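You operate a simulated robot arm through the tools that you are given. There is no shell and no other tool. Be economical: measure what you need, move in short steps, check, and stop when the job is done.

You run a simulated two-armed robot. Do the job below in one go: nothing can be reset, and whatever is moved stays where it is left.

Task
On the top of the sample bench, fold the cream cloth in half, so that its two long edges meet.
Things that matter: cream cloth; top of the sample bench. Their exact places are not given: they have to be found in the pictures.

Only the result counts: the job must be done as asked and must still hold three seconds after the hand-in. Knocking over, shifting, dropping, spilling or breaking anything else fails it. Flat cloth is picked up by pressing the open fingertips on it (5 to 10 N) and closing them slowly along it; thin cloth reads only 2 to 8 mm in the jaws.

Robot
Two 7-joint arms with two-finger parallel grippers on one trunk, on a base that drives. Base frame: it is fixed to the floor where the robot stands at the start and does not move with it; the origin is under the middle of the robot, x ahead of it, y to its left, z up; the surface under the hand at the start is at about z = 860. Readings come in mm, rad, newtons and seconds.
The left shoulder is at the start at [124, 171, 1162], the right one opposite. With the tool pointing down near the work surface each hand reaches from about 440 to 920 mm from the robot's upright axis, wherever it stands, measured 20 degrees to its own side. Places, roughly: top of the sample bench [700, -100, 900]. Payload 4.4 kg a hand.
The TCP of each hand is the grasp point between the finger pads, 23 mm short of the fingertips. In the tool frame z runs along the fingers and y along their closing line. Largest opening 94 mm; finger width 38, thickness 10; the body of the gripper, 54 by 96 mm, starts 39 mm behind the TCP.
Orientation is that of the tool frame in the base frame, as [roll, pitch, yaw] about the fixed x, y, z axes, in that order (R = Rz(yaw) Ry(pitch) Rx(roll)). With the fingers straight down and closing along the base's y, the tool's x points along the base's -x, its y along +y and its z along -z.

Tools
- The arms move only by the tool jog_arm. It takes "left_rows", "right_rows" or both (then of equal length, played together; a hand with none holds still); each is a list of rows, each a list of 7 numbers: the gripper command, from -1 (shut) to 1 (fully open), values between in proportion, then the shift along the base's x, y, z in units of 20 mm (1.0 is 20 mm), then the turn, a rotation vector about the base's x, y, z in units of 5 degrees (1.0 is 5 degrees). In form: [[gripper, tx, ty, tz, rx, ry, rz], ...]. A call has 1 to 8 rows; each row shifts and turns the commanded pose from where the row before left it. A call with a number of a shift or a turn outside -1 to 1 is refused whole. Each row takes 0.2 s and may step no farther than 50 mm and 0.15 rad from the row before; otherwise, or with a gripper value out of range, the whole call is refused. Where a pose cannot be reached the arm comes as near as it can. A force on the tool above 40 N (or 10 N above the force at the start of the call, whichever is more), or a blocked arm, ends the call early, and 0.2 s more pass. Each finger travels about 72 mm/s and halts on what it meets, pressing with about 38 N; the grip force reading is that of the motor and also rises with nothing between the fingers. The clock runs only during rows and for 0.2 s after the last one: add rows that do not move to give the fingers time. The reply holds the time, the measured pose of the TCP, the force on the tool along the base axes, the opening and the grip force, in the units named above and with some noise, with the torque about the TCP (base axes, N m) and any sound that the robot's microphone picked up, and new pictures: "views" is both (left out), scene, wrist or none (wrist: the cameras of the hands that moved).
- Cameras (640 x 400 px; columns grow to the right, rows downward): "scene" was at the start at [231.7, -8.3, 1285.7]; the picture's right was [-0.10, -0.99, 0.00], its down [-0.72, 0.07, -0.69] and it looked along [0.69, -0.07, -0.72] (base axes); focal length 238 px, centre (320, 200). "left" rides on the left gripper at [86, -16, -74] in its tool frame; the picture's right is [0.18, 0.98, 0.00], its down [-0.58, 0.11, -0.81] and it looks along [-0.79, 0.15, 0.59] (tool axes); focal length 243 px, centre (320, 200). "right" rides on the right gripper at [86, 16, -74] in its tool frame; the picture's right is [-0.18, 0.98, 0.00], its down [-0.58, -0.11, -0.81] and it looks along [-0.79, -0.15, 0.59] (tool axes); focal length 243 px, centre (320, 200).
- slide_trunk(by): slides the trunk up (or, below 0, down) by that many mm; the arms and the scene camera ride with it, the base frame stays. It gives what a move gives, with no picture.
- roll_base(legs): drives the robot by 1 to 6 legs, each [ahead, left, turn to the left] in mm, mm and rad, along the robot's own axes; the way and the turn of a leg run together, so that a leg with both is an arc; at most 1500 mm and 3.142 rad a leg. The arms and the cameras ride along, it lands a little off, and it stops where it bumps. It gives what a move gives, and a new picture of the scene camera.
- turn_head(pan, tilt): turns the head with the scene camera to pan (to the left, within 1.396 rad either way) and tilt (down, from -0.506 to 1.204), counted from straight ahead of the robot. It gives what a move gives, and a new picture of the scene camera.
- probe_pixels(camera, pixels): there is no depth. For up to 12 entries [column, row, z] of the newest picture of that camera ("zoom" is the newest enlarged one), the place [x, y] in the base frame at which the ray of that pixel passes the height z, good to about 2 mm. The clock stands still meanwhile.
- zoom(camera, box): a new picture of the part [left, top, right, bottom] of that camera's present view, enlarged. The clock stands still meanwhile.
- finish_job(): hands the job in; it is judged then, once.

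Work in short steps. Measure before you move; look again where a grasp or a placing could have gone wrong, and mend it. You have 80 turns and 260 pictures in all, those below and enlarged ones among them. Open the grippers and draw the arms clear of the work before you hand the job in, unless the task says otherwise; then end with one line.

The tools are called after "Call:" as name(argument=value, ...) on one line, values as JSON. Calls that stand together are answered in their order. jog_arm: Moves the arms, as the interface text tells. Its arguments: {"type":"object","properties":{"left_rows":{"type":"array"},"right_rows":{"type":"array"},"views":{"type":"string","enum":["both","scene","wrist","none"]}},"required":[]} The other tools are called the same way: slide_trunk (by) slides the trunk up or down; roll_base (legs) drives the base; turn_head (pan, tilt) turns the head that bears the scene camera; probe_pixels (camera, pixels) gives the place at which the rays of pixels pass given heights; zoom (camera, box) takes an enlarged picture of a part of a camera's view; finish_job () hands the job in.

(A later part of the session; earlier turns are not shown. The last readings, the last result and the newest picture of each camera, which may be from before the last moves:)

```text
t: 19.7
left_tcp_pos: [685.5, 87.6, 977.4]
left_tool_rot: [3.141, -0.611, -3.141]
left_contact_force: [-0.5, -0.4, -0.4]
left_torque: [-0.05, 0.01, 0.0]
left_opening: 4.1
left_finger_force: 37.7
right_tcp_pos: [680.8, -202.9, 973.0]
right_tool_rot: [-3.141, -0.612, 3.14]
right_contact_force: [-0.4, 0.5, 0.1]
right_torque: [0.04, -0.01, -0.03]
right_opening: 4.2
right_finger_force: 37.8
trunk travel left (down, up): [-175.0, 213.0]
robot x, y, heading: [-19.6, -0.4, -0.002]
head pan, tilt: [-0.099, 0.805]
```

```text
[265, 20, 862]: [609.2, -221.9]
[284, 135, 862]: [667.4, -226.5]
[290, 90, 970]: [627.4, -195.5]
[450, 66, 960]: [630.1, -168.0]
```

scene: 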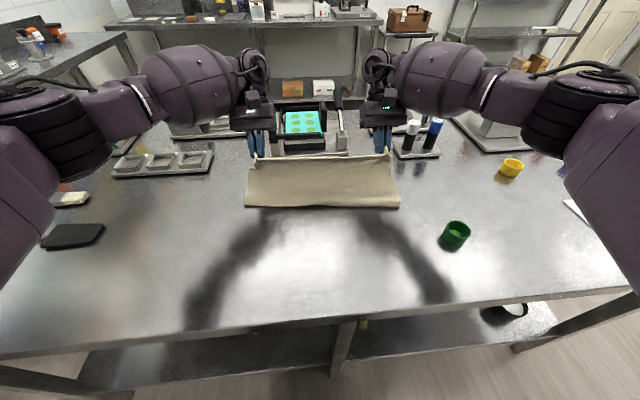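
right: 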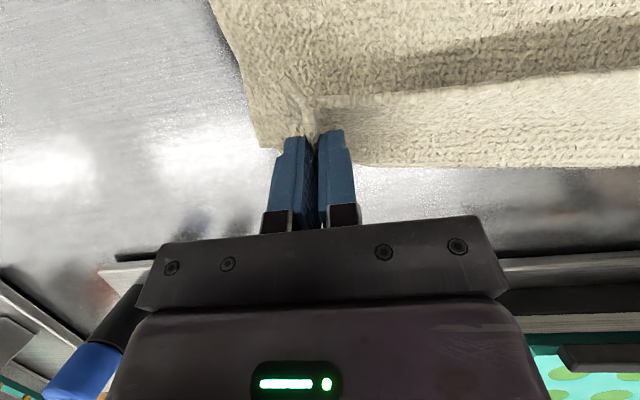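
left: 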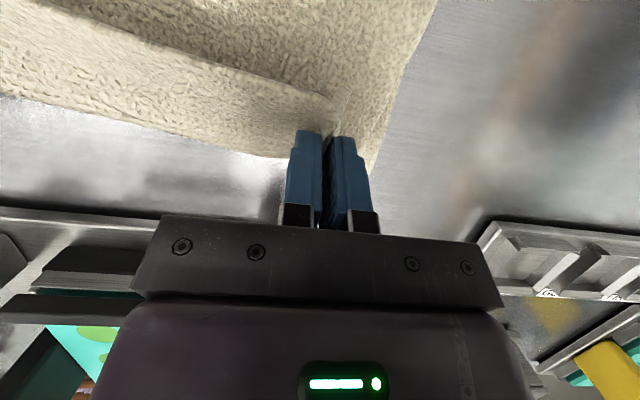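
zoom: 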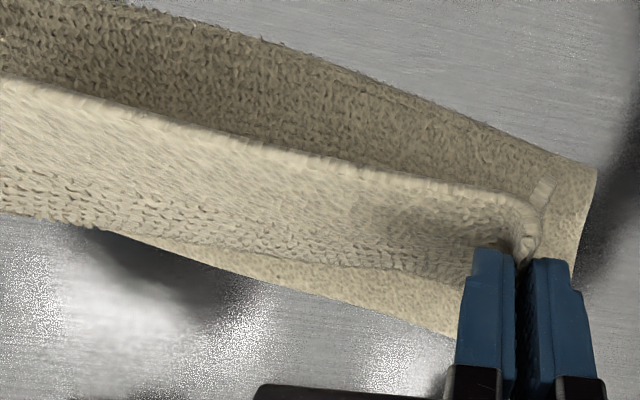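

Still ambiguous, so I draw the hands back and lower (toward x≈625, z≈925) to let the head camera see the lower layer's far edge past the rim.

Call:
jog_arm(left_rows=[[-1, -0.8, 0, -0.4, 0, 0, 0], [-1, -0.8, 0, -0.5, 0, 0, 0], [-1, -0.8, 0, -0.6, 0, 0, 0], [-1, -0.6, 0, -0.6, 0, 0, 0]], right_rows=[[-1, -0.8, 0, -0.4, 0, 0, 0], [-1, -0.8, 0, -0.5, 0, 0, 0], [-1, -0.8, 0, -0.6, 0, 0, 0], [-1, -0.6, 0, -0.6, 0, 0, 0]])

Call:
zoom(camera="scene", box=[220, 130, 430, 240])

```text
t: 20.7
left_tcp_pos: [626.5, 89.5, 934.4]
left_tool_rot: [-3.14, -0.611, 3.141]
left_contact_force: [0.1, -0.6, -1.2]
left_torque: [-0.06, -0.01, 0.05]
left_opening: 4.2
left_finger_force: 38.1
right_tcp_pos: [620.0, -203.9, 929.5]
right_tool_rot: [3.141, -0.612, 3.139]
right_contact_force: [-0.3, 2.1, -0.1]
right_torque: [0.06, 0.01, -0.01]
right_opening: 4.1
right_finger_force: 38.2
trunk travel left (down, up): [-175.0, 213.0]
robot x, y, heading: [-18.3, 2.4, 0.006]
head pan, tilt: [-0.099, 0.805]
```

scene: 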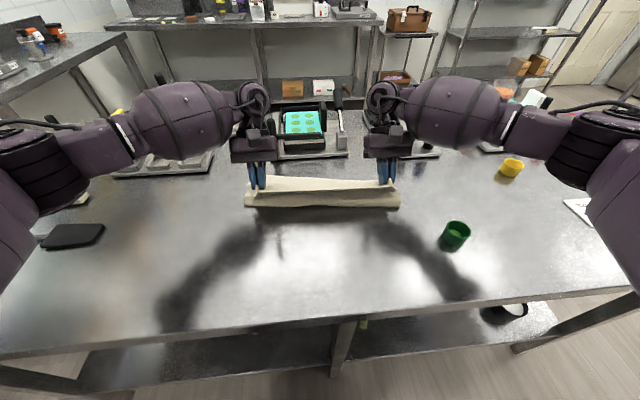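
right: 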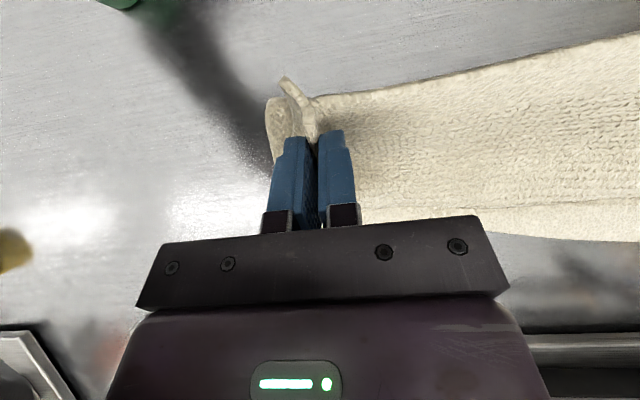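
left: 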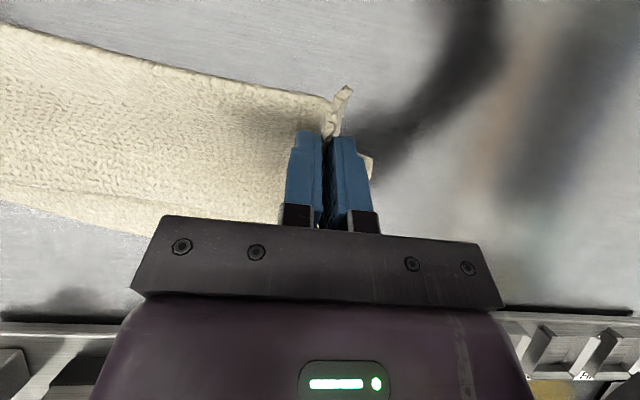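

```text
3.05 times, centred on (325, 185) of scene
```

zoom: 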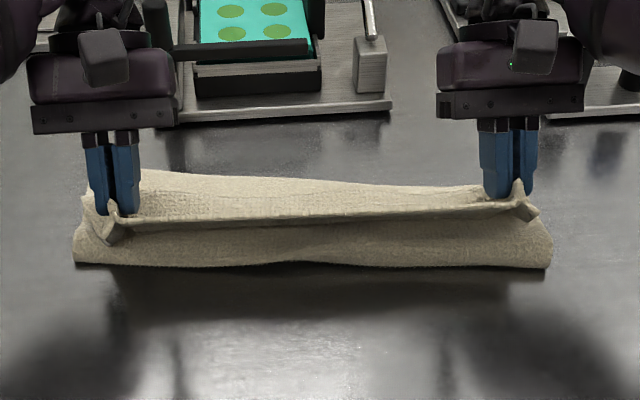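

Now the far edge is visible in the head view at zoom (150,170)–(480,186). I probe it.

Call:
probe_pixels(camera="zoom", pixels=[[150, 171, 863], [230, 175, 863], [320, 180, 863], [400, 186, 863], [475, 186, 863], [75, 260, 863], [310, 262, 863], [550, 267, 863]])

Call:
probe_pixels(camera="right", pixels=[[490, 229, 863], [560, 236, 863], [630, 240, 863], [540, 213, 863], [450, 208, 863]])

Call:
probe_pixels(camera="left", pixels=[[5, 202, 863], [70, 218, 863], [140, 234, 863]])

Call:
zoom(camera="right", box=[240, 40, 640, 290])

```text
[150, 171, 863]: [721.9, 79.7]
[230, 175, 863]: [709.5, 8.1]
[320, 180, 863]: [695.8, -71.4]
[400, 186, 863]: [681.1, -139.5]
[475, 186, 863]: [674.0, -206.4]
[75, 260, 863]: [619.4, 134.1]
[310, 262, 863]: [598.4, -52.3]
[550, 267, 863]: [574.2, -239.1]
```

```text
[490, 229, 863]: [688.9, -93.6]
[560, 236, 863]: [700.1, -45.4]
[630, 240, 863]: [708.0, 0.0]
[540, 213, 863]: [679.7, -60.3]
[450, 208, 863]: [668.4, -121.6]
```

```text
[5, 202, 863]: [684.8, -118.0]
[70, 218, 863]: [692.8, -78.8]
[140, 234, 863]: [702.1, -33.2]
```

```text
1.60 times, centred on (440, 165) of right
```

zoom: 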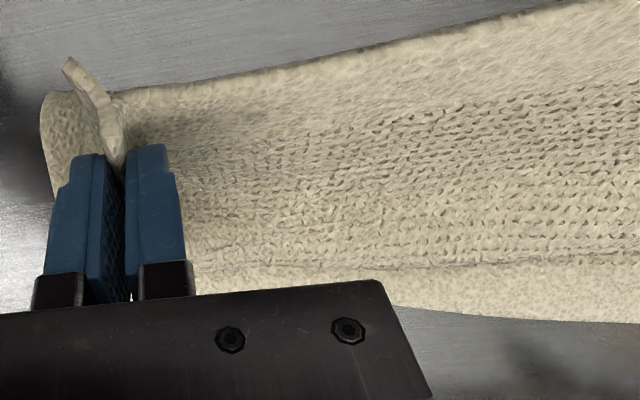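

The true geometry: lower far edge runs (722,80)…(674,-206), but the fold sits only ~100 mm from it, so the fold line peeled forward. I'll carry the rim back to unfold, then redo the fold with a lower path.

Call:
jog_arm(left_rows=[[-1, -0.755, 0.1, 0.6, 0, -0.75, 0], [-1, -0.755, 0.1, 0.6, 0, -0.75, 0], [-1, -0.755, 0.1, 0.5, 0, -0.75, 0], [-1, -0.755, 0.1, 0.3, 0, -0.75, 0], [-1, -0.755, 0.1, 0, 0, -0.75, 0], [-1, -0.755, 0.1, 0, 0, -0.75, 0], [-1, -0.755, 0.1, -0.2, 0, -0.75, 0], [-1, -0.755, 0.1, -0.4, 0, -0.75, 0]], right_rows=[[-1, -0.92, 0.1, 0.7, 0, -0.75, 0], [-1, -0.92, 0.1, 0.7, 0, -0.75, 0], [-1, -0.92, 0.1, 0.5, 0, -0.75, 0], [-1, -0.92, 0.1, 0.3, 0, -0.75, 0], [-1, -0.92, 0.1, 0, 0, -0.75, 0], [-1, -0.92, 0.1, 0, 0, -0.75, 0], [-1, -0.92, 0.1, -0.2, 0, -0.75, 0], [-1, -0.92, 0.1, -0.4, 0, -0.75, 0]], views="none")

Call:
jog_arm(left_rows=[[-1, -0.755, 0.1, -0.5, 0, -0.75, 0], [-1, -0.755, 0.1, -0.6, 0, -0.75, 0], [-1, -0.755, 0.1, -0.7, 0, -0.75, 0], [-1, -0.755, 0.1, -0.7, 0, -0.75, 0], [-1, 0, 0, 0, 0, 0, 0]], right_rows=[[-1, -0.92, 0.1, -0.5, 0, -0.75, 0], [-1, -0.92, 0.1, -0.6, 0, -0.75, 0], [-1, -0.92, 0.1, -0.7, 0, -0.75, 0], [-1, -0.92, 0.1, -0.7, 0, -0.75, 0], [-1, 0, 0, 0, 0, 0, 0]], views="scene")

Call:
zoom(camera="scene", box=[210, 130, 450, 280])

```text
t: 22.5
left_tcp_pos: [503.4, 104.8, 964.0]
left_tool_rot: [3.141, -0.086, 3.14]
left_contact_force: [-0.4, -2.7, -0.5]
left_torque: [-0.06, 0.02, -0.02]
left_opening: 4.2
left_finger_force: 38.3
right_tcp_pos: [472.3, -187.3, 963.0]
right_tool_rot: [3.14, -0.085, -3.14]
right_contact_force: [-0.7, 1.5, 0.2]
right_torque: [0.07, 0.02, -0.05]
right_opening: 4.3
right_finger_force: 38.1
trunk travel left (down, up): [-175.0, 213.0]
robot x, y, heading: [-21.1, -1.6, 0.0]
head pan, tilt: [-0.099, 0.805]
```

```text
t: 23.7
left_tcp_pos: [443.4, 111.8, 915.4]
left_tool_rot: [-3.137, 0.177, 3.14]
left_contact_force: [-0.5, -7.9, -0.9]
left_torque: [-0.23, 0.05, 0.01]
left_opening: 4.3
left_finger_force: 38.3
right_tcp_pos: [410.1, -186.6, 910.3]
right_tool_rot: [3.14, 0.176, 3.142]
right_contact_force: [0.9, 8.2, 0.0]
right_torque: [0.2, -0.02, -0.03]
right_opening: 4.6
right_finger_force: 38.1
right hand out of reach, approached as far as the arm can: row 4
trunk travel left (down, up): [-175.0, 213.0]
robot x, y, heading: [-19.0, -1.1, -0.001]
head pan, tilt: [-0.099, 0.805]
```

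scene: 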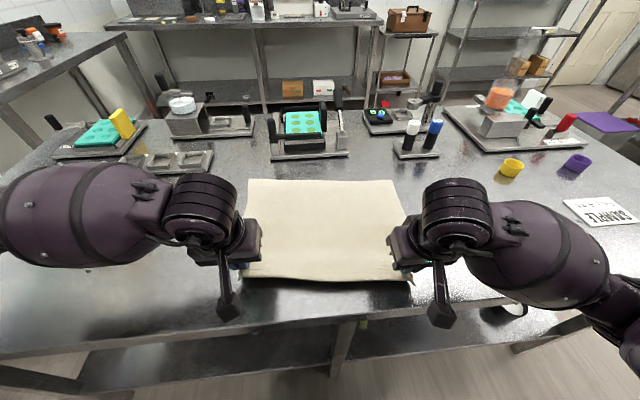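

```text
2.67 times, centred on (330, 205) of scene
```

zoom: 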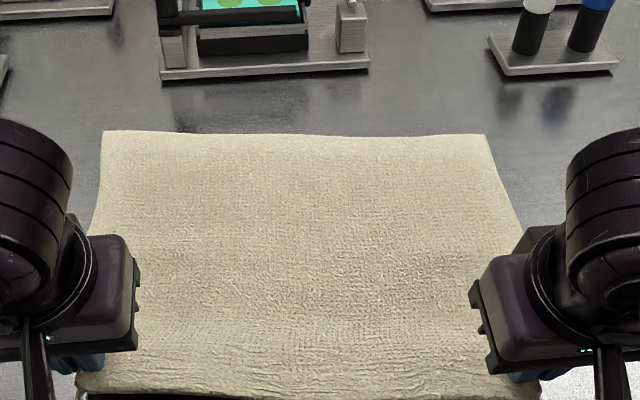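

Unfolded nicely. The cloth is laterally tense (8 N), so I'll bring the hands 6 mm nearer each other. I probe the far corners now.

Call:
probe_pixels(camera="zoom", pixels=[[103, 131, 862], [300, 134, 862], [486, 134, 862], [300, 394, 880]])

Call:
jog_arm(left_rows=[[-1, 0, -0.15, 0, 0, 0, 0], [-1, 0, 0, 0, 0, 0, 0]], right_rows=[[-1, 0, 0.15, 0, 0, 0, 0], [-1, 0, 0, 0, 0, 0, 0]], views="none")

```text
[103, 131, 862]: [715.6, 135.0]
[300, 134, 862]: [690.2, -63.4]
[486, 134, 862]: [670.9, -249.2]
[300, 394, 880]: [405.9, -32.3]
```

```text
t: 24.3
left_tcp_pos: [443.4, 109.9, 913.5]
left_tool_rot: [-3.141, 0.175, 3.141]
left_contact_force: [-0.7, -3.0, -0.5]
left_torque: [-0.07, 0.0, -0.04]
left_opening: 4.2
left_finger_force: 38.1
right_tcp_pos: [410.1, -184.9, 908.7]
right_tool_rot: [-3.141, 0.174, 3.14]
right_contact_force: [0.5, 3.6, -0.2]
right_torque: [0.09, 0.03, 0.01]
right_opening: 4.3
right_finger_force: 37.9
trunk travel left (down, up): [-175.0, 213.0]
robot x, y, heading: [-21.4, -0.7, -0.001]
head pan, tilt: [-0.099, 0.805]
```

Far edge is at (716,135)–(671,-249). I redo the fold on a low path (held edge ~50 mm above the table), first half.

Call:
jog_arm(left_rows=[[-1, 0.8, -0.06, 0.3, 0, 0.56, 0], [-1, 0.88, -0.06, 0.3, 0, 0.56, 0], [-1, 0.89, -0.06, 0.3, 0, 0.56, 0], [-1, 0.89, -0.06, 0.3, 0, 0.56, 0], [-1, 0.89, -0.06, 0, 0, 0.56, 0], [-1, 0.89, -0.06, 0, 0, 0.56, 0], [-1, 0.89, -0.06, 0, 0, 0.56, 0], [-1, 0.89, -0.06, 0, 0, 0.56, 0]], right_rows=[[-1, 0.8, -0.06, 0.35, 0, 0.56, 0], [-1, 0.87, -0.06, 0.35, 0, 0.56, 0], [-1, 0.87, -0.06, 0.35, 0, 0.56, 0], [-1, 0.87, -0.06, 0.35, 0, 0.56, 0], [-1, 0.87, -0.06, 0, 0, 0.56, 0], [-1, 0.87, -0.06, 0, 0, 0.56, 0], [-1, 0.87, -0.06, 0, 0, 0.56, 0], [-1, 0.87, -0.06, 0, 0, 0.56, 0]], views="scene")

Call:
zoom(camera="scene", box=[210, 130, 450, 280])

```text
t: 26.1
left_tcp_pos: [584.2, 97.9, 937.8]
left_tool_rot: [-3.141, -0.219, 3.14]
left_contact_force: [-1.1, -3.0, -0.3]
left_torque: [-0.09, 0.01, 0.06]
left_opening: 4.1
left_finger_force: 37.9
right_tcp_pos: [549.1, -194.4, 937.0]
right_tool_rot: [-3.141, -0.217, 3.141]
right_contact_force: [0.5, 3.2, -0.1]
right_torque: [0.06, -0.02, -0.01]
right_opening: 4.4
right_finger_force: 38.1
trunk travel left (down, up): [-175.0, 213.0]
robot x, y, heading: [-17.4, -0.3, -0.003]
head pan, tilt: [-0.099, 0.805]
```

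scene: 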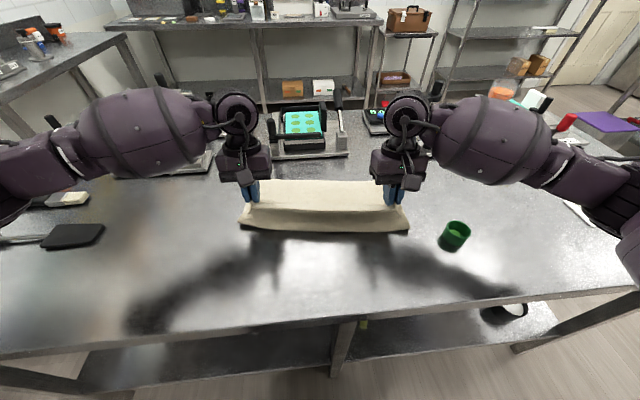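

```text
2.67 times, centred on (330, 205) of scene
```

zoom: 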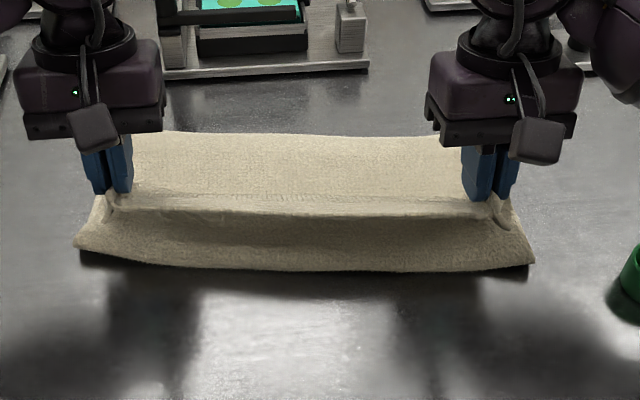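

The rim is hairpinned again: cloth leaves the pads forward and loops back. I measure the fold outline and the crest.

Call:
probe_pixels(camera="zoom", pixels=[[80, 245, 870], [300, 270, 870], [530, 262, 870], [300, 196, 900], [300, 196, 870], [300, 214, 910], [140, 131, 862], [300, 134, 862], [430, 136, 862]])

Call:
zoom(camera="left", box=[0, 0, 400, 250])

```text
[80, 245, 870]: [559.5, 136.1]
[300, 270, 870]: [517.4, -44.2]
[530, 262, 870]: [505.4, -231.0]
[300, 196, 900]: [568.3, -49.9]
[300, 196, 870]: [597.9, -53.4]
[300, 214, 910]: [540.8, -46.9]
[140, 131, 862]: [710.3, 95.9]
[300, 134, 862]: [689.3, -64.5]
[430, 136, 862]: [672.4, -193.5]
```

```text
1.60 times, centred on (200, 125) of left
```

zoom: 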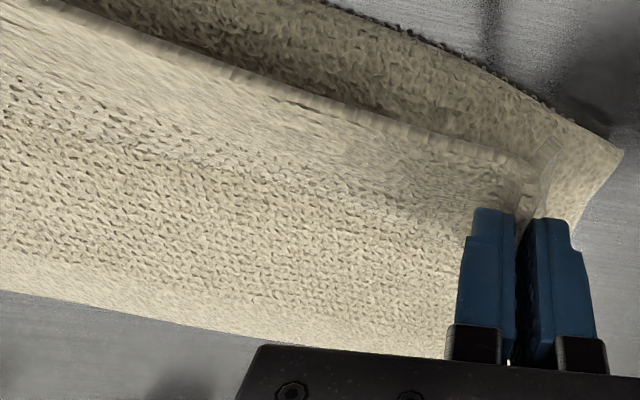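

The fold line is about right now (mid x≈517–540). I move forward 90 mm more, lowering and tilting further, and then release so that the stiff cloth can spring open.

Call:
jog_arm(left_rows=[[-1, 0.9, -0.06, -0.2, 0, 0.8, 0], [-1, 0.9, -0.06, -0.2, 0, 0.8, 0], [-1, 0.9, -0.06, -0.3, 0, 0.8, 0], [-1, 0.9, -0.06, -0.3, 0, 0.8, 0], [-1, 0.9, -0.06, -0.3, 0, 0.8, 0], [-1, 0.3, 0, 0, 0, 0, 0]], right_rows=[[-1, 0.9, -0.06, -0.2, 0, 0.8, 0], [-1, 0.9, -0.06, -0.2, 0, 0.8, 0], [-1, 0.9, -0.06, -0.3, 0, 0.8, 0], [-1, 0.9, -0.06, -0.3, 0, 0.8, 0], [-1, 0.9, -0.06, -0.3, 0, 0.8, 0], [-1, 0.3, 0, 0, 0, 0, 0]], views="scene")

Call:
zoom(camera="scene", box=[210, 130, 450, 280])

```text
t: 27.5
left_tcp_pos: [680.7, 93.1, 913.2]
left_tool_rot: [3.141, -0.565, 3.14]
left_contact_force: [-0.9, -4.1, 1.8]
left_torque: [-0.02, 0.09, 0.06]
left_opening: 4.3
left_finger_force: 37.9
right_tcp_pos: [644.3, -199.5, 912.1]
right_tool_rot: [-3.141, -0.567, 3.141]
right_contact_force: [-0.7, 3.8, 2.4]
right_torque: [0.07, 0.02, -0.04]
right_opening: 4.0
right_finger_force: 38.1
trunk travel left (down, up): [-175.0, 213.0]
robot x, y, heading: [-20.4, -1.1, -0.001]
head pan, tilt: [-0.099, 0.805]
```

scene: 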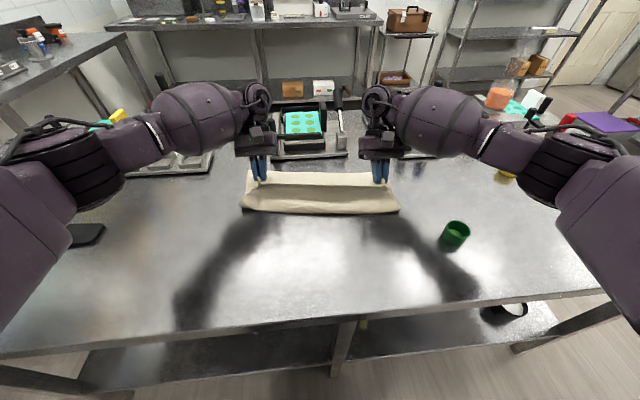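

```text
2.67 times, centred on (330, 205) of scene
```

zoom: 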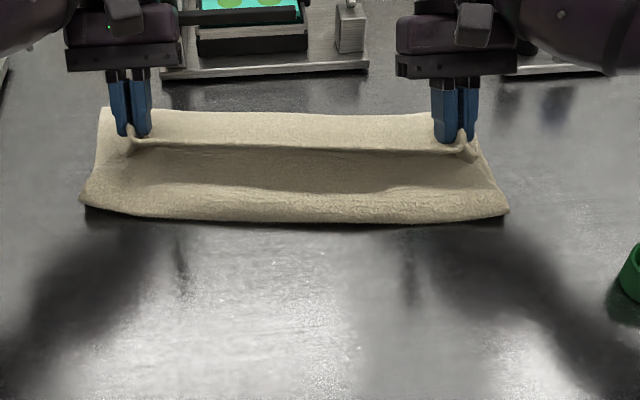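

The whole cloth slid forward somewhat. I release now and look at how the rim springs.

Call:
jog_arm(left_rows=[[-0.7, 0, 0, 0, 0, 0, 0], [-0.4, 0, 0, 0, 0, 0, 0], [-0.2, 0, 0, 0, 0, 0, 0], [-0.2, 0, 0, 1, 0, 0, 0], [-0.2, 0, 0, 1, 0, 0, 0], [-0.2, 0, 0, 1, 0, 0, 0], [-0.2, 0, 0, 1, 0, 0, 0]], right_rows=[[-0.7, 0, 0, 0, 0, 0, 0], [-0.4, 0, 0, 0, 0, 0, 0], [-0.2, 0, 0, 0, 0, 0, 0], [-0.2, 0, 0, 1, 0, 0, 0], [-0.2, 0, 0, 1, 0, 0, 0], [-0.2, 0, 0, 1, 0, 0, 0], [-0.2, 0, 0, 1, 0, 0, 0]])

Call:
zoom(camera="scene", box=[210, 130, 450, 280])

```text
t: 29.1
left_tcp_pos: [679.9, 92.6, 993.4]
left_tool_rot: [3.141, -0.563, -3.141]
left_contact_force: [-0.1, -0.4, 0.5]
left_torque: [0.04, -0.02, 0.01]
left_opening: 37.6
left_finger_force: 0.1
right_tcp_pos: [644.4, -199.7, 991.9]
right_tool_rot: [3.14, -0.564, 3.14]
right_contact_force: [-0.1, 0.6, -0.3]
right_torque: [0.02, -0.01, 0.02]
right_opening: 37.8
right_finger_force: 0.2
trunk travel left (down, up): [-175.0, 213.0]
robot x, y, heading: [-21.9, 2.0, -0.003]
head pan, tilt: [-0.099, 0.805]
```

scene: 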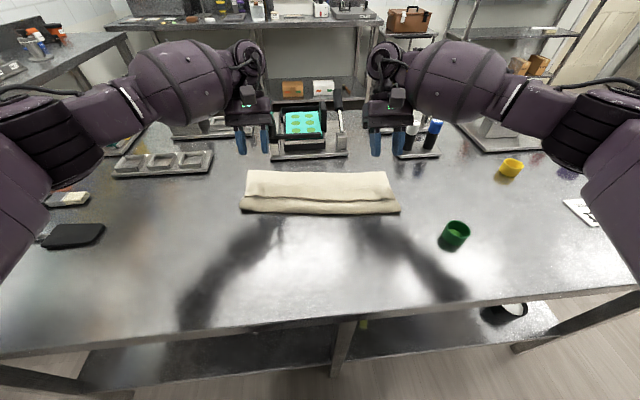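
right: 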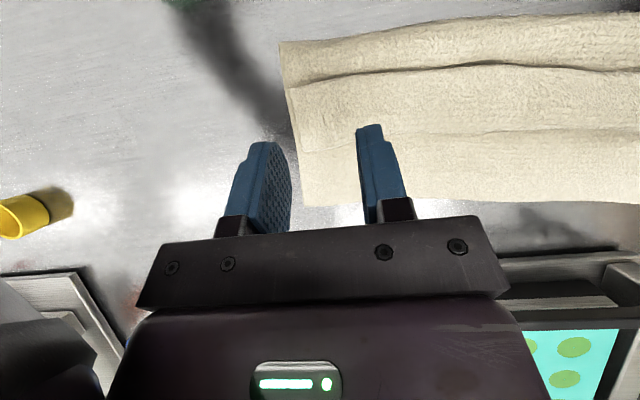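
left: 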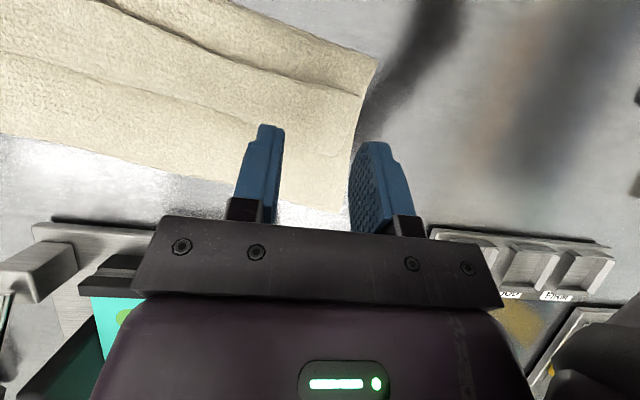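

```text
2.67 times, centred on (330, 205) of scene
```

zoom: 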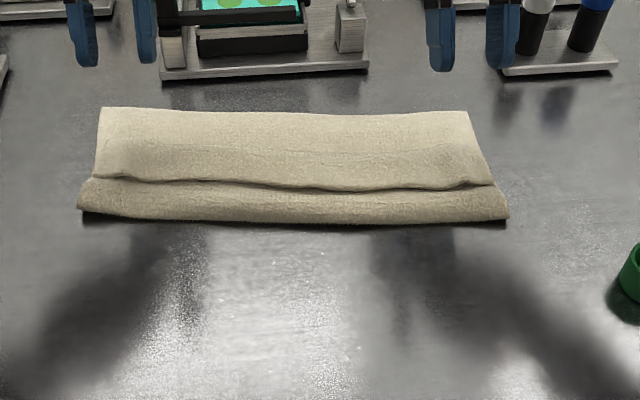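

Now it lies as a Z: the rim folded back toward me (rim at zoom row ~185). The y-pinch forces the cloth forward out of the pads. New plan: unfold flat again, then fold far edge to near with fingers closing along x (cloth leaves along the fingers) and strong forward tilt at the end. First I measure the rim.

Call:
probe_pixels(camera="zoom", pixels=[[95, 178, 867], [150, 180, 867], [300, 187, 867], [430, 188, 867], [495, 184, 867], [101, 107, 862], [468, 111, 862], [80, 212, 865], [508, 218, 865]])

Call:
zoom(camera="scene", box=[232, 160, 412, 230])

```text
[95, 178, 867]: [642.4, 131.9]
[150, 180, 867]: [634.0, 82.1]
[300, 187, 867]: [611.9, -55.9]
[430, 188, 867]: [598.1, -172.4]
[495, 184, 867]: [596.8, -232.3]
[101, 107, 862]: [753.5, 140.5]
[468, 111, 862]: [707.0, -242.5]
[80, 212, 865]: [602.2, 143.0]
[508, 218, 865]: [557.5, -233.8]
```

```text
3.56 times, centred on (322, 195) of scene
```

zoom: 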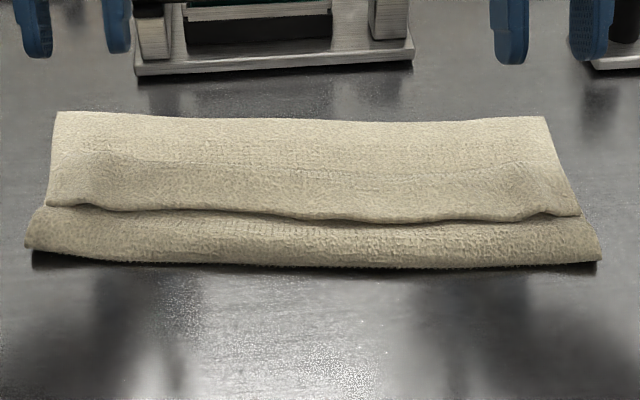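

The fold line is exactly half way (151 mm from the far edge); only the upper layer's last ~55 mm is flipped back toward me. So I just need to flip that flap forward: pinch the rim with a 40° forward tilt, and rotate the hands as it goes over. I turn the hands first.

Call:
jog_arm(left_rows=[[-0.15, -0.2, 0.05, 0, 0, -0.9, 0], [-0.15, -0.2, 0.05, 0, 0, -0.9, 0], [-0.15, -0.2, 0.05, 0, 0, -0.9, 0], [-0.15, -0.2, 0.05, 0, 0, -0.9, 0], [-0.15, -0.2, 0.05, 0, 0, -0.9, 0], [-0.15, -0.2, 0.05, 0, 0, -0.9, 0], [-0.15, -0.2, 0.05, 0, 0, -0.9, 0], [-0.15, -0.2, 0.05, 0, 0, -0.9, 0]], right_rows=[[-0.15, -0.22, 0, 0, 0, -0.9, 0], [-0.15, -0.22, 0, 0, 0, -0.9, 0], [-0.15, -0.22, 0, 0, 0, -0.9, 0], [-0.15, -0.22, 0, 0, 0, -0.9, 0], [-0.15, -0.22, 0, 0, 0, -0.9, 0], [-0.15, -0.22, 0, 0, 0, -0.9, 0], [-0.15, -0.22, 0, 0, 0, -0.9, 0], [-0.15, -0.22, 0, 0, 0, -0.9, 0]], views="none")

Call:
jog_arm(left_rows=[[-0.15, 0, 0, -0.4, 0, -0.9, 0], [-0.15, 0, 0, -0.4, 0, -0.9, 0], [-0.15, 0, 0, -0.4, 0, -0.9, 0], [-0.15, 0, 0, -0.4, 0, -0.9, 0], [-0.15, 0, 0, -0.4, 0, -0.9, 0], [-0.15, 0, 0, -0.4, 0, -0.9, 0], [-0.15, 0, 0, -0.4, 0, -0.9, 0], [-0.15, 0, 0, -0.4, 0, -0.9, 0]], right_rows=[[-0.15, 0, 0, -0.4, 0, -0.9, 0], [-0.15, 0, 0, -0.4, 0, -0.9, 0], [-0.15, 0, 0, -0.4, 0, -0.9, 0], [-0.15, 0, 0, -0.4, 0, -0.9, 0], [-0.15, 0, 0, -0.4, 0, -0.9, 0], [-0.15, 0, 0, -0.4, 0, -0.9, 0], [-0.15, 0, 0, -0.4, 0, -0.9, 0], [-0.15, 0, 0, -0.4, 0, -0.9, 0]])

```text
t: 30.9
left_tcp_pos: [648.1, 101.8, 994.1]
left_tool_rot: [-3.14, 0.065, -3.14]
left_contact_force: [0.6, 0.3, -0.2]
left_torque: [0.0, -0.03, 0.02]
left_opening: 39.9
left_finger_force: 0.1
right_tcp_pos: [610.0, -200.6, 991.1]
right_tool_rot: [3.141, 0.065, -3.142]
right_contact_force: [0.5, -0.2, -0.9]
right_torque: [0.01, 0.01, -0.01]
right_opening: 40.4
right_finger_force: 0.0
trunk travel left (down, up): [-175.0, 213.0]
robot x, y, heading: [-17.6, 2.1, 0.006]
head pan, tilt: [-0.099, 0.805]
```

```text
t: 32.7
left_tcp_pos: [648.3, 100.9, 927.3]
left_tool_rot: [3.141, 0.691, -3.141]
left_contact_force: [0.2, 0.4, -0.1]
left_torque: [0.02, 0.02, 0.05]
left_opening: 40.0
left_finger_force: 0.1
right_tcp_pos: [609.5, -200.9, 926.1]
right_tool_rot: [3.14, 0.693, 3.141]
right_contact_force: [0.6, 0.8, -0.3]
right_torque: [-0.03, 0.0, -0.01]
right_opening: 40.3
right_finger_force: 0.0
trunk travel left (down, up): [-175.0, 213.0]
robot x, y, heading: [-16.8, 0.4, -0.002]
head pan, tilt: [-0.099, 0.805]
```

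scene: 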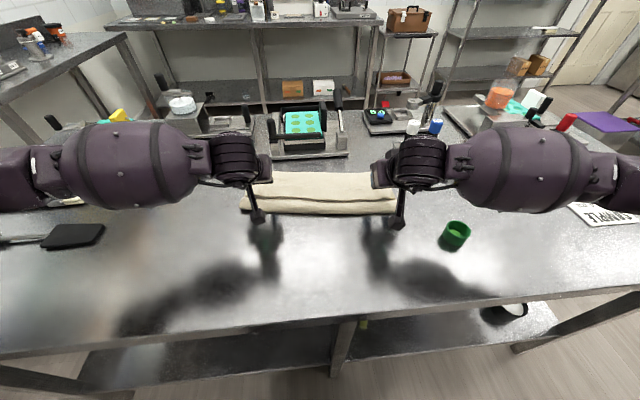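
right: 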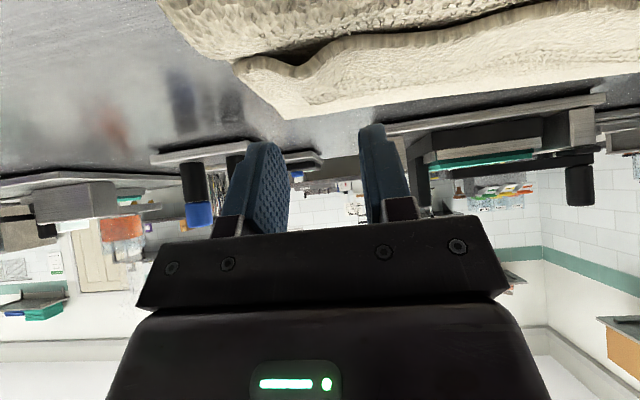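
left: 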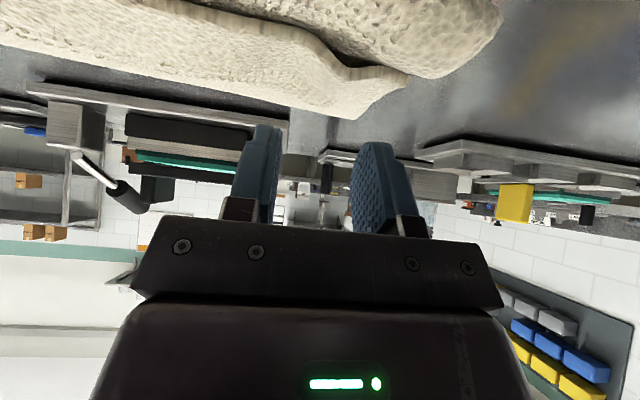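

The rim is visible in both wrist views right below the tips. I lower stepwise to contact.

Call:
jog_arm(left_rows=[[-0.15, 0, 0, -0.5, 0, 0, 0], [-0.15, 0, 0, -0.5, 0, 0, 0], [-0.15, 0, 0, -0.15, 0, 0, 0]], right_rows=[[-0.15, 0, 0, -0.5, 0, 0, 0], [-0.15, 0, 0, -0.5, 0, 0, 0], [-0.15, 0, 0, -0.15, 0, 0, 0]], views="wrist")

```text
t: 33.5
left_tcp_pos: [648.3, 100.5, 904.9]
left_tool_rot: [-3.14, 0.692, 3.14]
left_contact_force: [1.0, 0.4, 0.9]
left_torque: [-0.02, 0.0, -0.05]
left_opening: 39.9
left_finger_force: 0.1
right_tcp_pos: [609.0, -200.6, 903.2]
right_tool_rot: [3.14, 0.692, 3.14]
right_contact_force: [0.7, 0.1, -0.2]
right_torque: [0.02, 0.01, 0.01]
right_opening: 39.8
right_finger_force: 0.0
trunk travel left (down, up): [-175.0, 213.0]
robot x, y, heading: [-18.7, -6.2, 0.003]
head pan, tilt: [-0.099, 0.805]
```

right: 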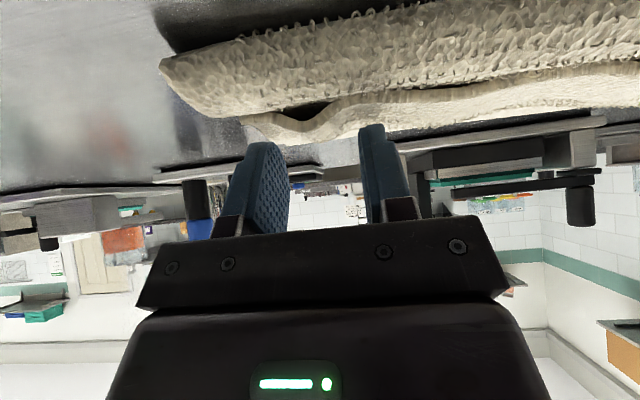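
left: 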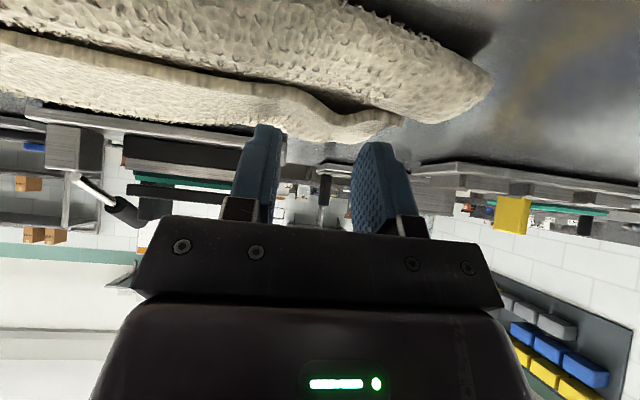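

No contact yet; continuing down in 2 mm steps.

Call:
jog_arm(left_rows=[[-0.15, 0, 0, -0.15, 0, 0, 0], [-0.15, 0, 0, -0.1, 0, 0, 0], [-0.15, 0, 0, -0.1, 0, 0, 0]], right_rows=[[-0.15, 0, 0, -0.1, 0, 0, 0], [-0.15, 0, 0, -0.1, 0, 0, 0], [-0.15, 0, 0, -0.1, 0, 0, 0]], views="none")

```text
t: 34.3
left_tcp_pos: [647.8, 99.8, 899.3]
left_tool_rot: [3.141, 0.692, 3.141]
left_contact_force: [-0.3, -0.8, 4.7]
left_torque: [-0.01, -0.03, 0.02]
left_opening: 39.5
left_finger_force: 0.1
right_tcp_pos: [608.6, -199.8, 898.3]
right_tool_rot: [3.141, 0.694, 3.14]
right_contact_force: [0.4, -0.5, 4.4]
right_torque: [-0.01, -0.01, -0.01]
right_opening: 39.8
right_finger_force: 0.0
trunk travel left (down, up): [-175.0, 213.0]
robot x, y, heading: [-19.8, -3.0, -0.002]
head pan, tilt: [-0.099, 0.805]
```

Contact of about 4.5 N on each. I add 1.5 mm and close slowly.

Call:
jog_arm(left_rows=[[-0.2, 0, 0, -0.08, 0, 0, 0], [-0.32, 0, 0, 0, 0, 0, 0], [-0.44, 0, 0, 0, 0, 0, 0], [-0.56, 0, 0, 0, 0, 0, 0], [-0.68, 0, 0, 0, 0, 0, 0], [-0.8, 0, 0, 0, 0, 0, 0], [-0.9, 0, 0, 0, 0, 0, 0], [-1, 0, 0, 0, 0, 0, 0]], right_rows=[[-0.2, 0, 0, -0.08, 0, 0, 0], [-0.32, 0, 0, 0, 0, 0, 0], [-0.44, 0, 0, 0, 0, 0, 0], [-0.56, 0, 0, 0, 0, 0, 0], [-0.68, 0, 0, 0, 0, 0, 0], [-0.8, 0, 0, 0, 0, 0, 0], [-0.9, 0, 0, 0, 0, 0, 0], [-1, 0, 0, 0, 0, 0, 0]], views="wrist")

```text
t: 36.1
left_tcp_pos: [646.7, 100.5, 897.8]
left_tool_rot: [-3.138, 0.693, 3.139]
left_contact_force: [-0.3, -10.3, 10.1]
left_torque: [-0.24, 0.01, -0.03]
left_opening: 4.3
left_finger_force: 37.8
right_tcp_pos: [607.7, -200.0, 898.6]
right_tool_rot: [3.14, 0.693, 3.139]
right_contact_force: [0.8, 8.7, 10.0]
right_torque: [0.24, 0.01, 0.01]
right_opening: 4.1
right_finger_force: 37.7
trunk travel left (down, up): [-175.0, 213.0]
robot x, y, heading: [-18.1, 0.1, 0.002]
head pan, tilt: [-0.099, 0.805]
```

right: 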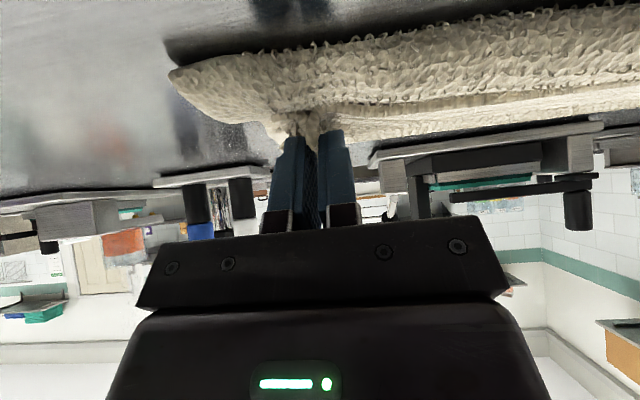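
left: 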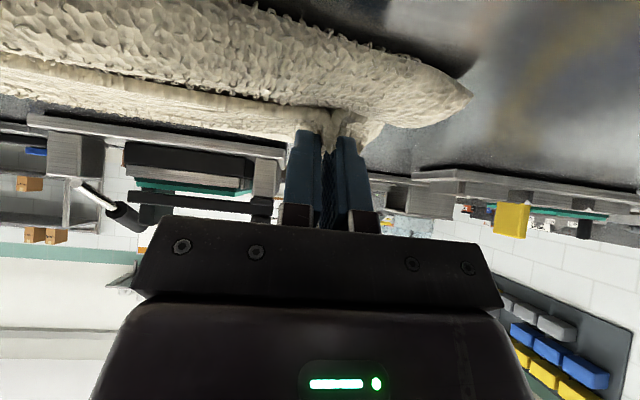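

Both pinches read ~4.2 mm. I lift gently 30 mm while starting to turn the tips back, and look at which layers came.

Call:
jog_arm(left_rows=[[-1, 0, -0.1, 0.2, 0, 0.2, 0], [-1, 0.1, 0, 0.4, 0, 0.6, 0], [-1, 0.2, 0, 0.5, 0, 0.8, 0], [-1, 0.3, 0, 0.5, 0, 0.8, 0]], right_rows=[[-1, 0, 0.1, 0.2, 0, 0.2, 0], [-1, 0.1, 0, 0.4, 0, 0.6, 0], [-1, 0.2, 0, 0.5, 0, 0.8, 0], [-1, 0.3, 0, 0.5, 0, 0.8, 0]])

Call:
zoom(camera="scene", box=[222, 145, 422, 245])

```text
t: 37.1
left_tcp_pos: [659.1, 100.3, 927.8]
left_tool_rot: [3.141, 0.481, 3.14]
left_contact_force: [-1.6, -6.5, 0.5]
left_torque: [-0.18, 0.0, 0.01]
left_opening: 4.3
left_finger_force: 38.4
right_tcp_pos: [621.9, -197.7, 929.0]
right_tool_rot: [-3.141, 0.48, 3.14]
right_contact_force: [0.5, 6.6, 0.2]
right_torque: [0.16, -0.03, -0.06]
right_opening: 3.9
right_finger_force: 37.8
trunk travel left (down, up): [-175.0, 213.0]
robot x, y, heading: [-19.5, 2.9, 0.004]
head pan, tilt: [-0.099, 0.805]
```

scene: 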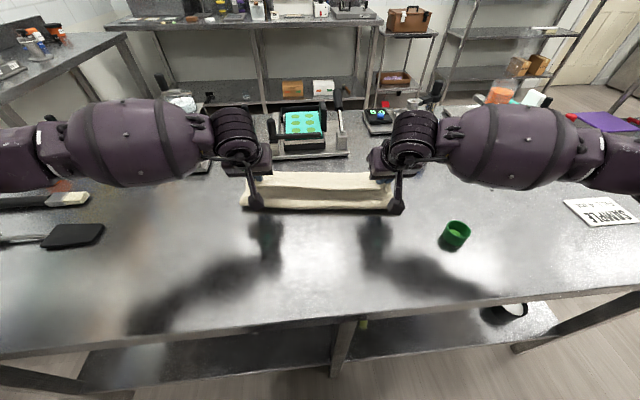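
right: 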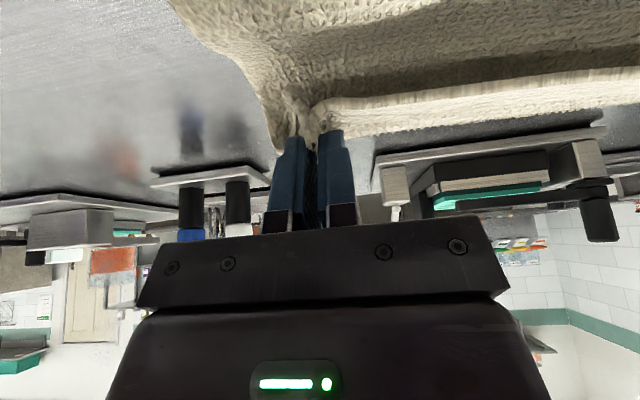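
left: 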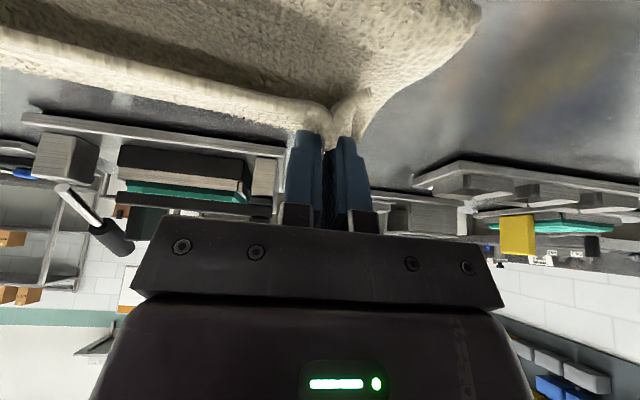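

```text
3.20 times, centred on (322, 195) of scene
```

zoom: 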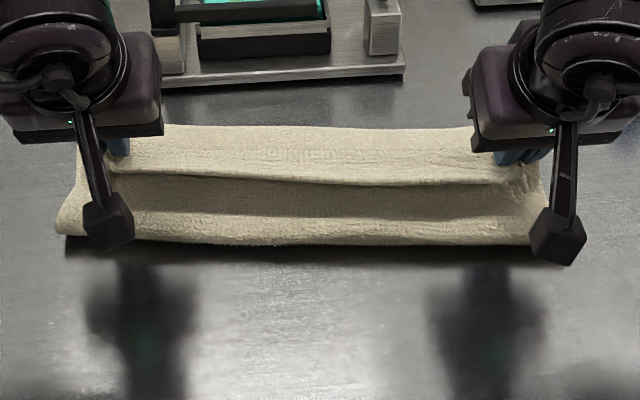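

Grip holds at ~4 mm. I continue: forward 48 mm, up 20 mm, turning to vertical, bringing the hands 3 mm closer to relieve the lateral pull.

Call:
jog_arm(left_rows=[[-1, 0.3, -0.1, 0.3, 0, 0.9, 0], [-1, 0.3, -0.1, 0.3, 0, 0.9, 0], [-1, 0.4, 0, 0.2, 0, 0.9, 0], [-1, 0.4, 0, 0.2, 0, 0.9, 0], [-1, 0.5, 0, 0, 0, 0.9, 0], [-1, 0.5, 0, 0, 0, 0.9, 0]], right_rows=[[-1, 0.3, 0.1, 0.3, 0, 0.9, 0], [-1, 0.3, 0.1, 0.3, 0, 0.9, 0], [-1, 0.4, 0, 0.2, 0, 0.9, 0], [-1, 0.4, 0, 0.2, 0, 0.9, 0], [-1, 0.5, 0, 0, 0, 0.9, 0], [-1, 0.5, 0, 0, 0, 0.9, 0]])

Call:
zoom(camera="scene", box=[222, 130, 422, 230])

```text
t: 38.5
left_tcp_pos: [707.9, 94.1, 947.0]
left_tool_rot: [3.141, 0.011, 3.14]
left_contact_force: [0.0, -0.4, -0.5]
left_torque: [-0.03, -0.03, -0.04]
left_opening: 4.0
left_finger_force: 38.3
right_tcp_pos: [668.3, -195.0, 947.4]
right_tool_rot: [3.141, 0.01, 3.141]
right_contact_force: [0.4, 1.2, 0.1]
right_torque: [-0.02, 0.0, 0.0]
right_opening: 3.8
right_finger_force: 38.4
trunk travel left (down, up): [-175.0, 213.0]
robot x, y, heading: [-21.3, -0.7, 0.0]
head pan, tilt: [-0.099, 0.805]
```

scene: 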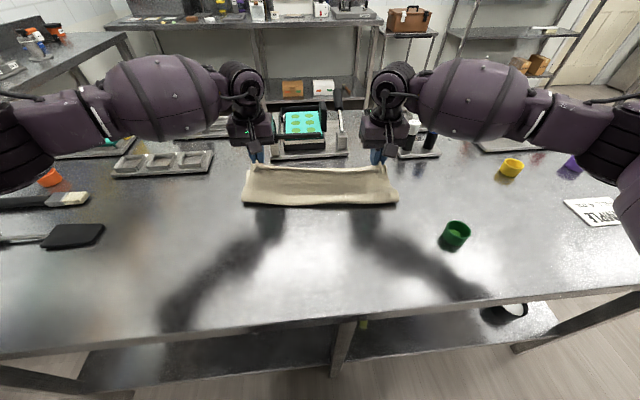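
right: 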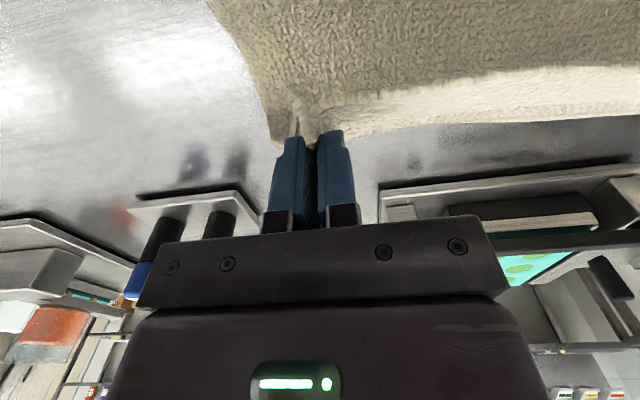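
left: 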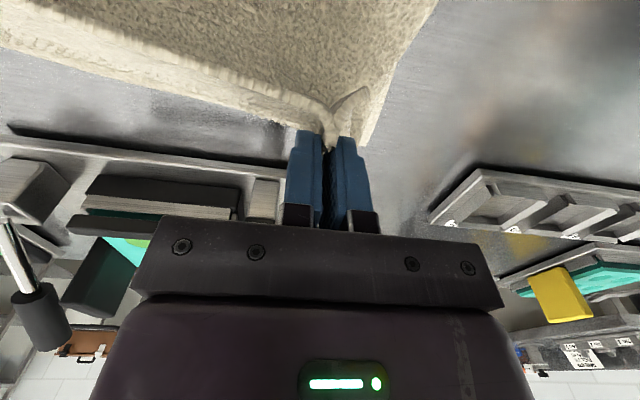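

```text
3.20 times, centred on (322, 180) of scene
```

zoom: 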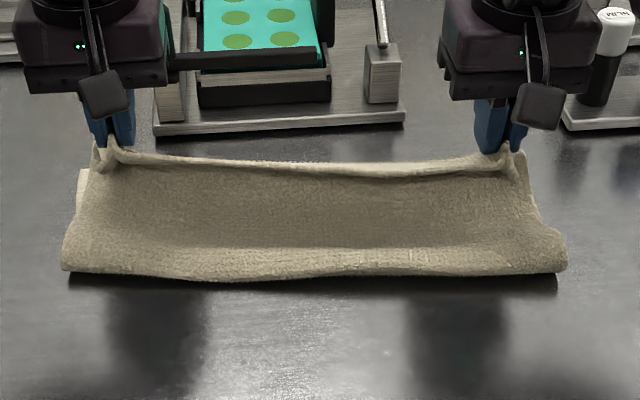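

Very good: the upper sheet now runs from fold to rim with only a small curl. I check the fold line and the lower far edge.

Call:
probe_pixels(camera="zoom", pixels=[[70, 270, 865], [310, 276, 865], [555, 271, 865]])

Call:
zoom(camera="right", box=[240, 0, 640, 250])

Call:
zoom(camera="left", box=[0, 0, 400, 250])

```text
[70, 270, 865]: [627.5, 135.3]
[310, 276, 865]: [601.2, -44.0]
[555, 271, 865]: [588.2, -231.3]
```

```text
1.60 times, centred on (440, 125) of right
```

zoom: 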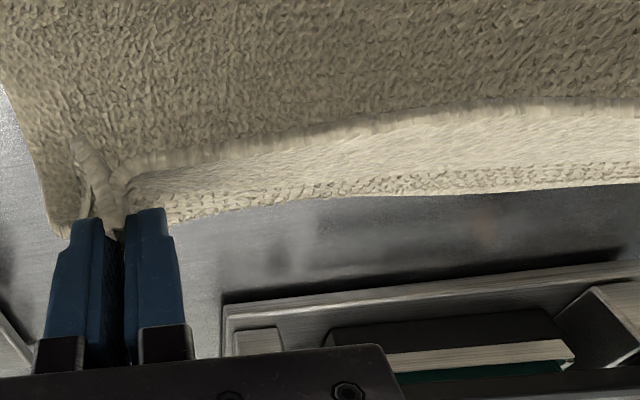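

```text
1.60 times, centred on (200, 125) of left
```

zoom: 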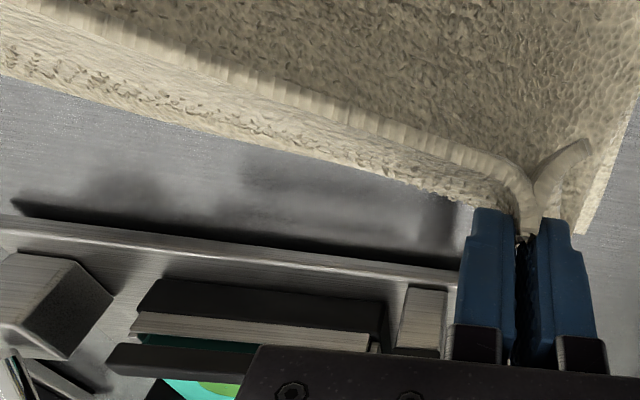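

Upper rim is nearly over the far edge. I bound the lower far edge's position by probing the cloth's visible outer boundary at table height.

Call:
probe_pixels(camera="left", pixels=[[125, 83, 862], [250, 119, 862], [10, 50, 862], [125, 83, 930], [250, 119, 930]])

Call:
probe_pixels(camera="right", pixels=[[400, 127, 862], [520, 122, 862], [630, 116, 862], [400, 127, 930], [520, 122, 930]])

```text
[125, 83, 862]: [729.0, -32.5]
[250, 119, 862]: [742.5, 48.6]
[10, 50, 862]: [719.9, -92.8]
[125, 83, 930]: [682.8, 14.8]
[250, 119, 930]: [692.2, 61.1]
```

```text
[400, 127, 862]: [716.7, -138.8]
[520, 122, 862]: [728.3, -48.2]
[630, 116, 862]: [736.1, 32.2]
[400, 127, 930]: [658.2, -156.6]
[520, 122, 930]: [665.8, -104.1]
```

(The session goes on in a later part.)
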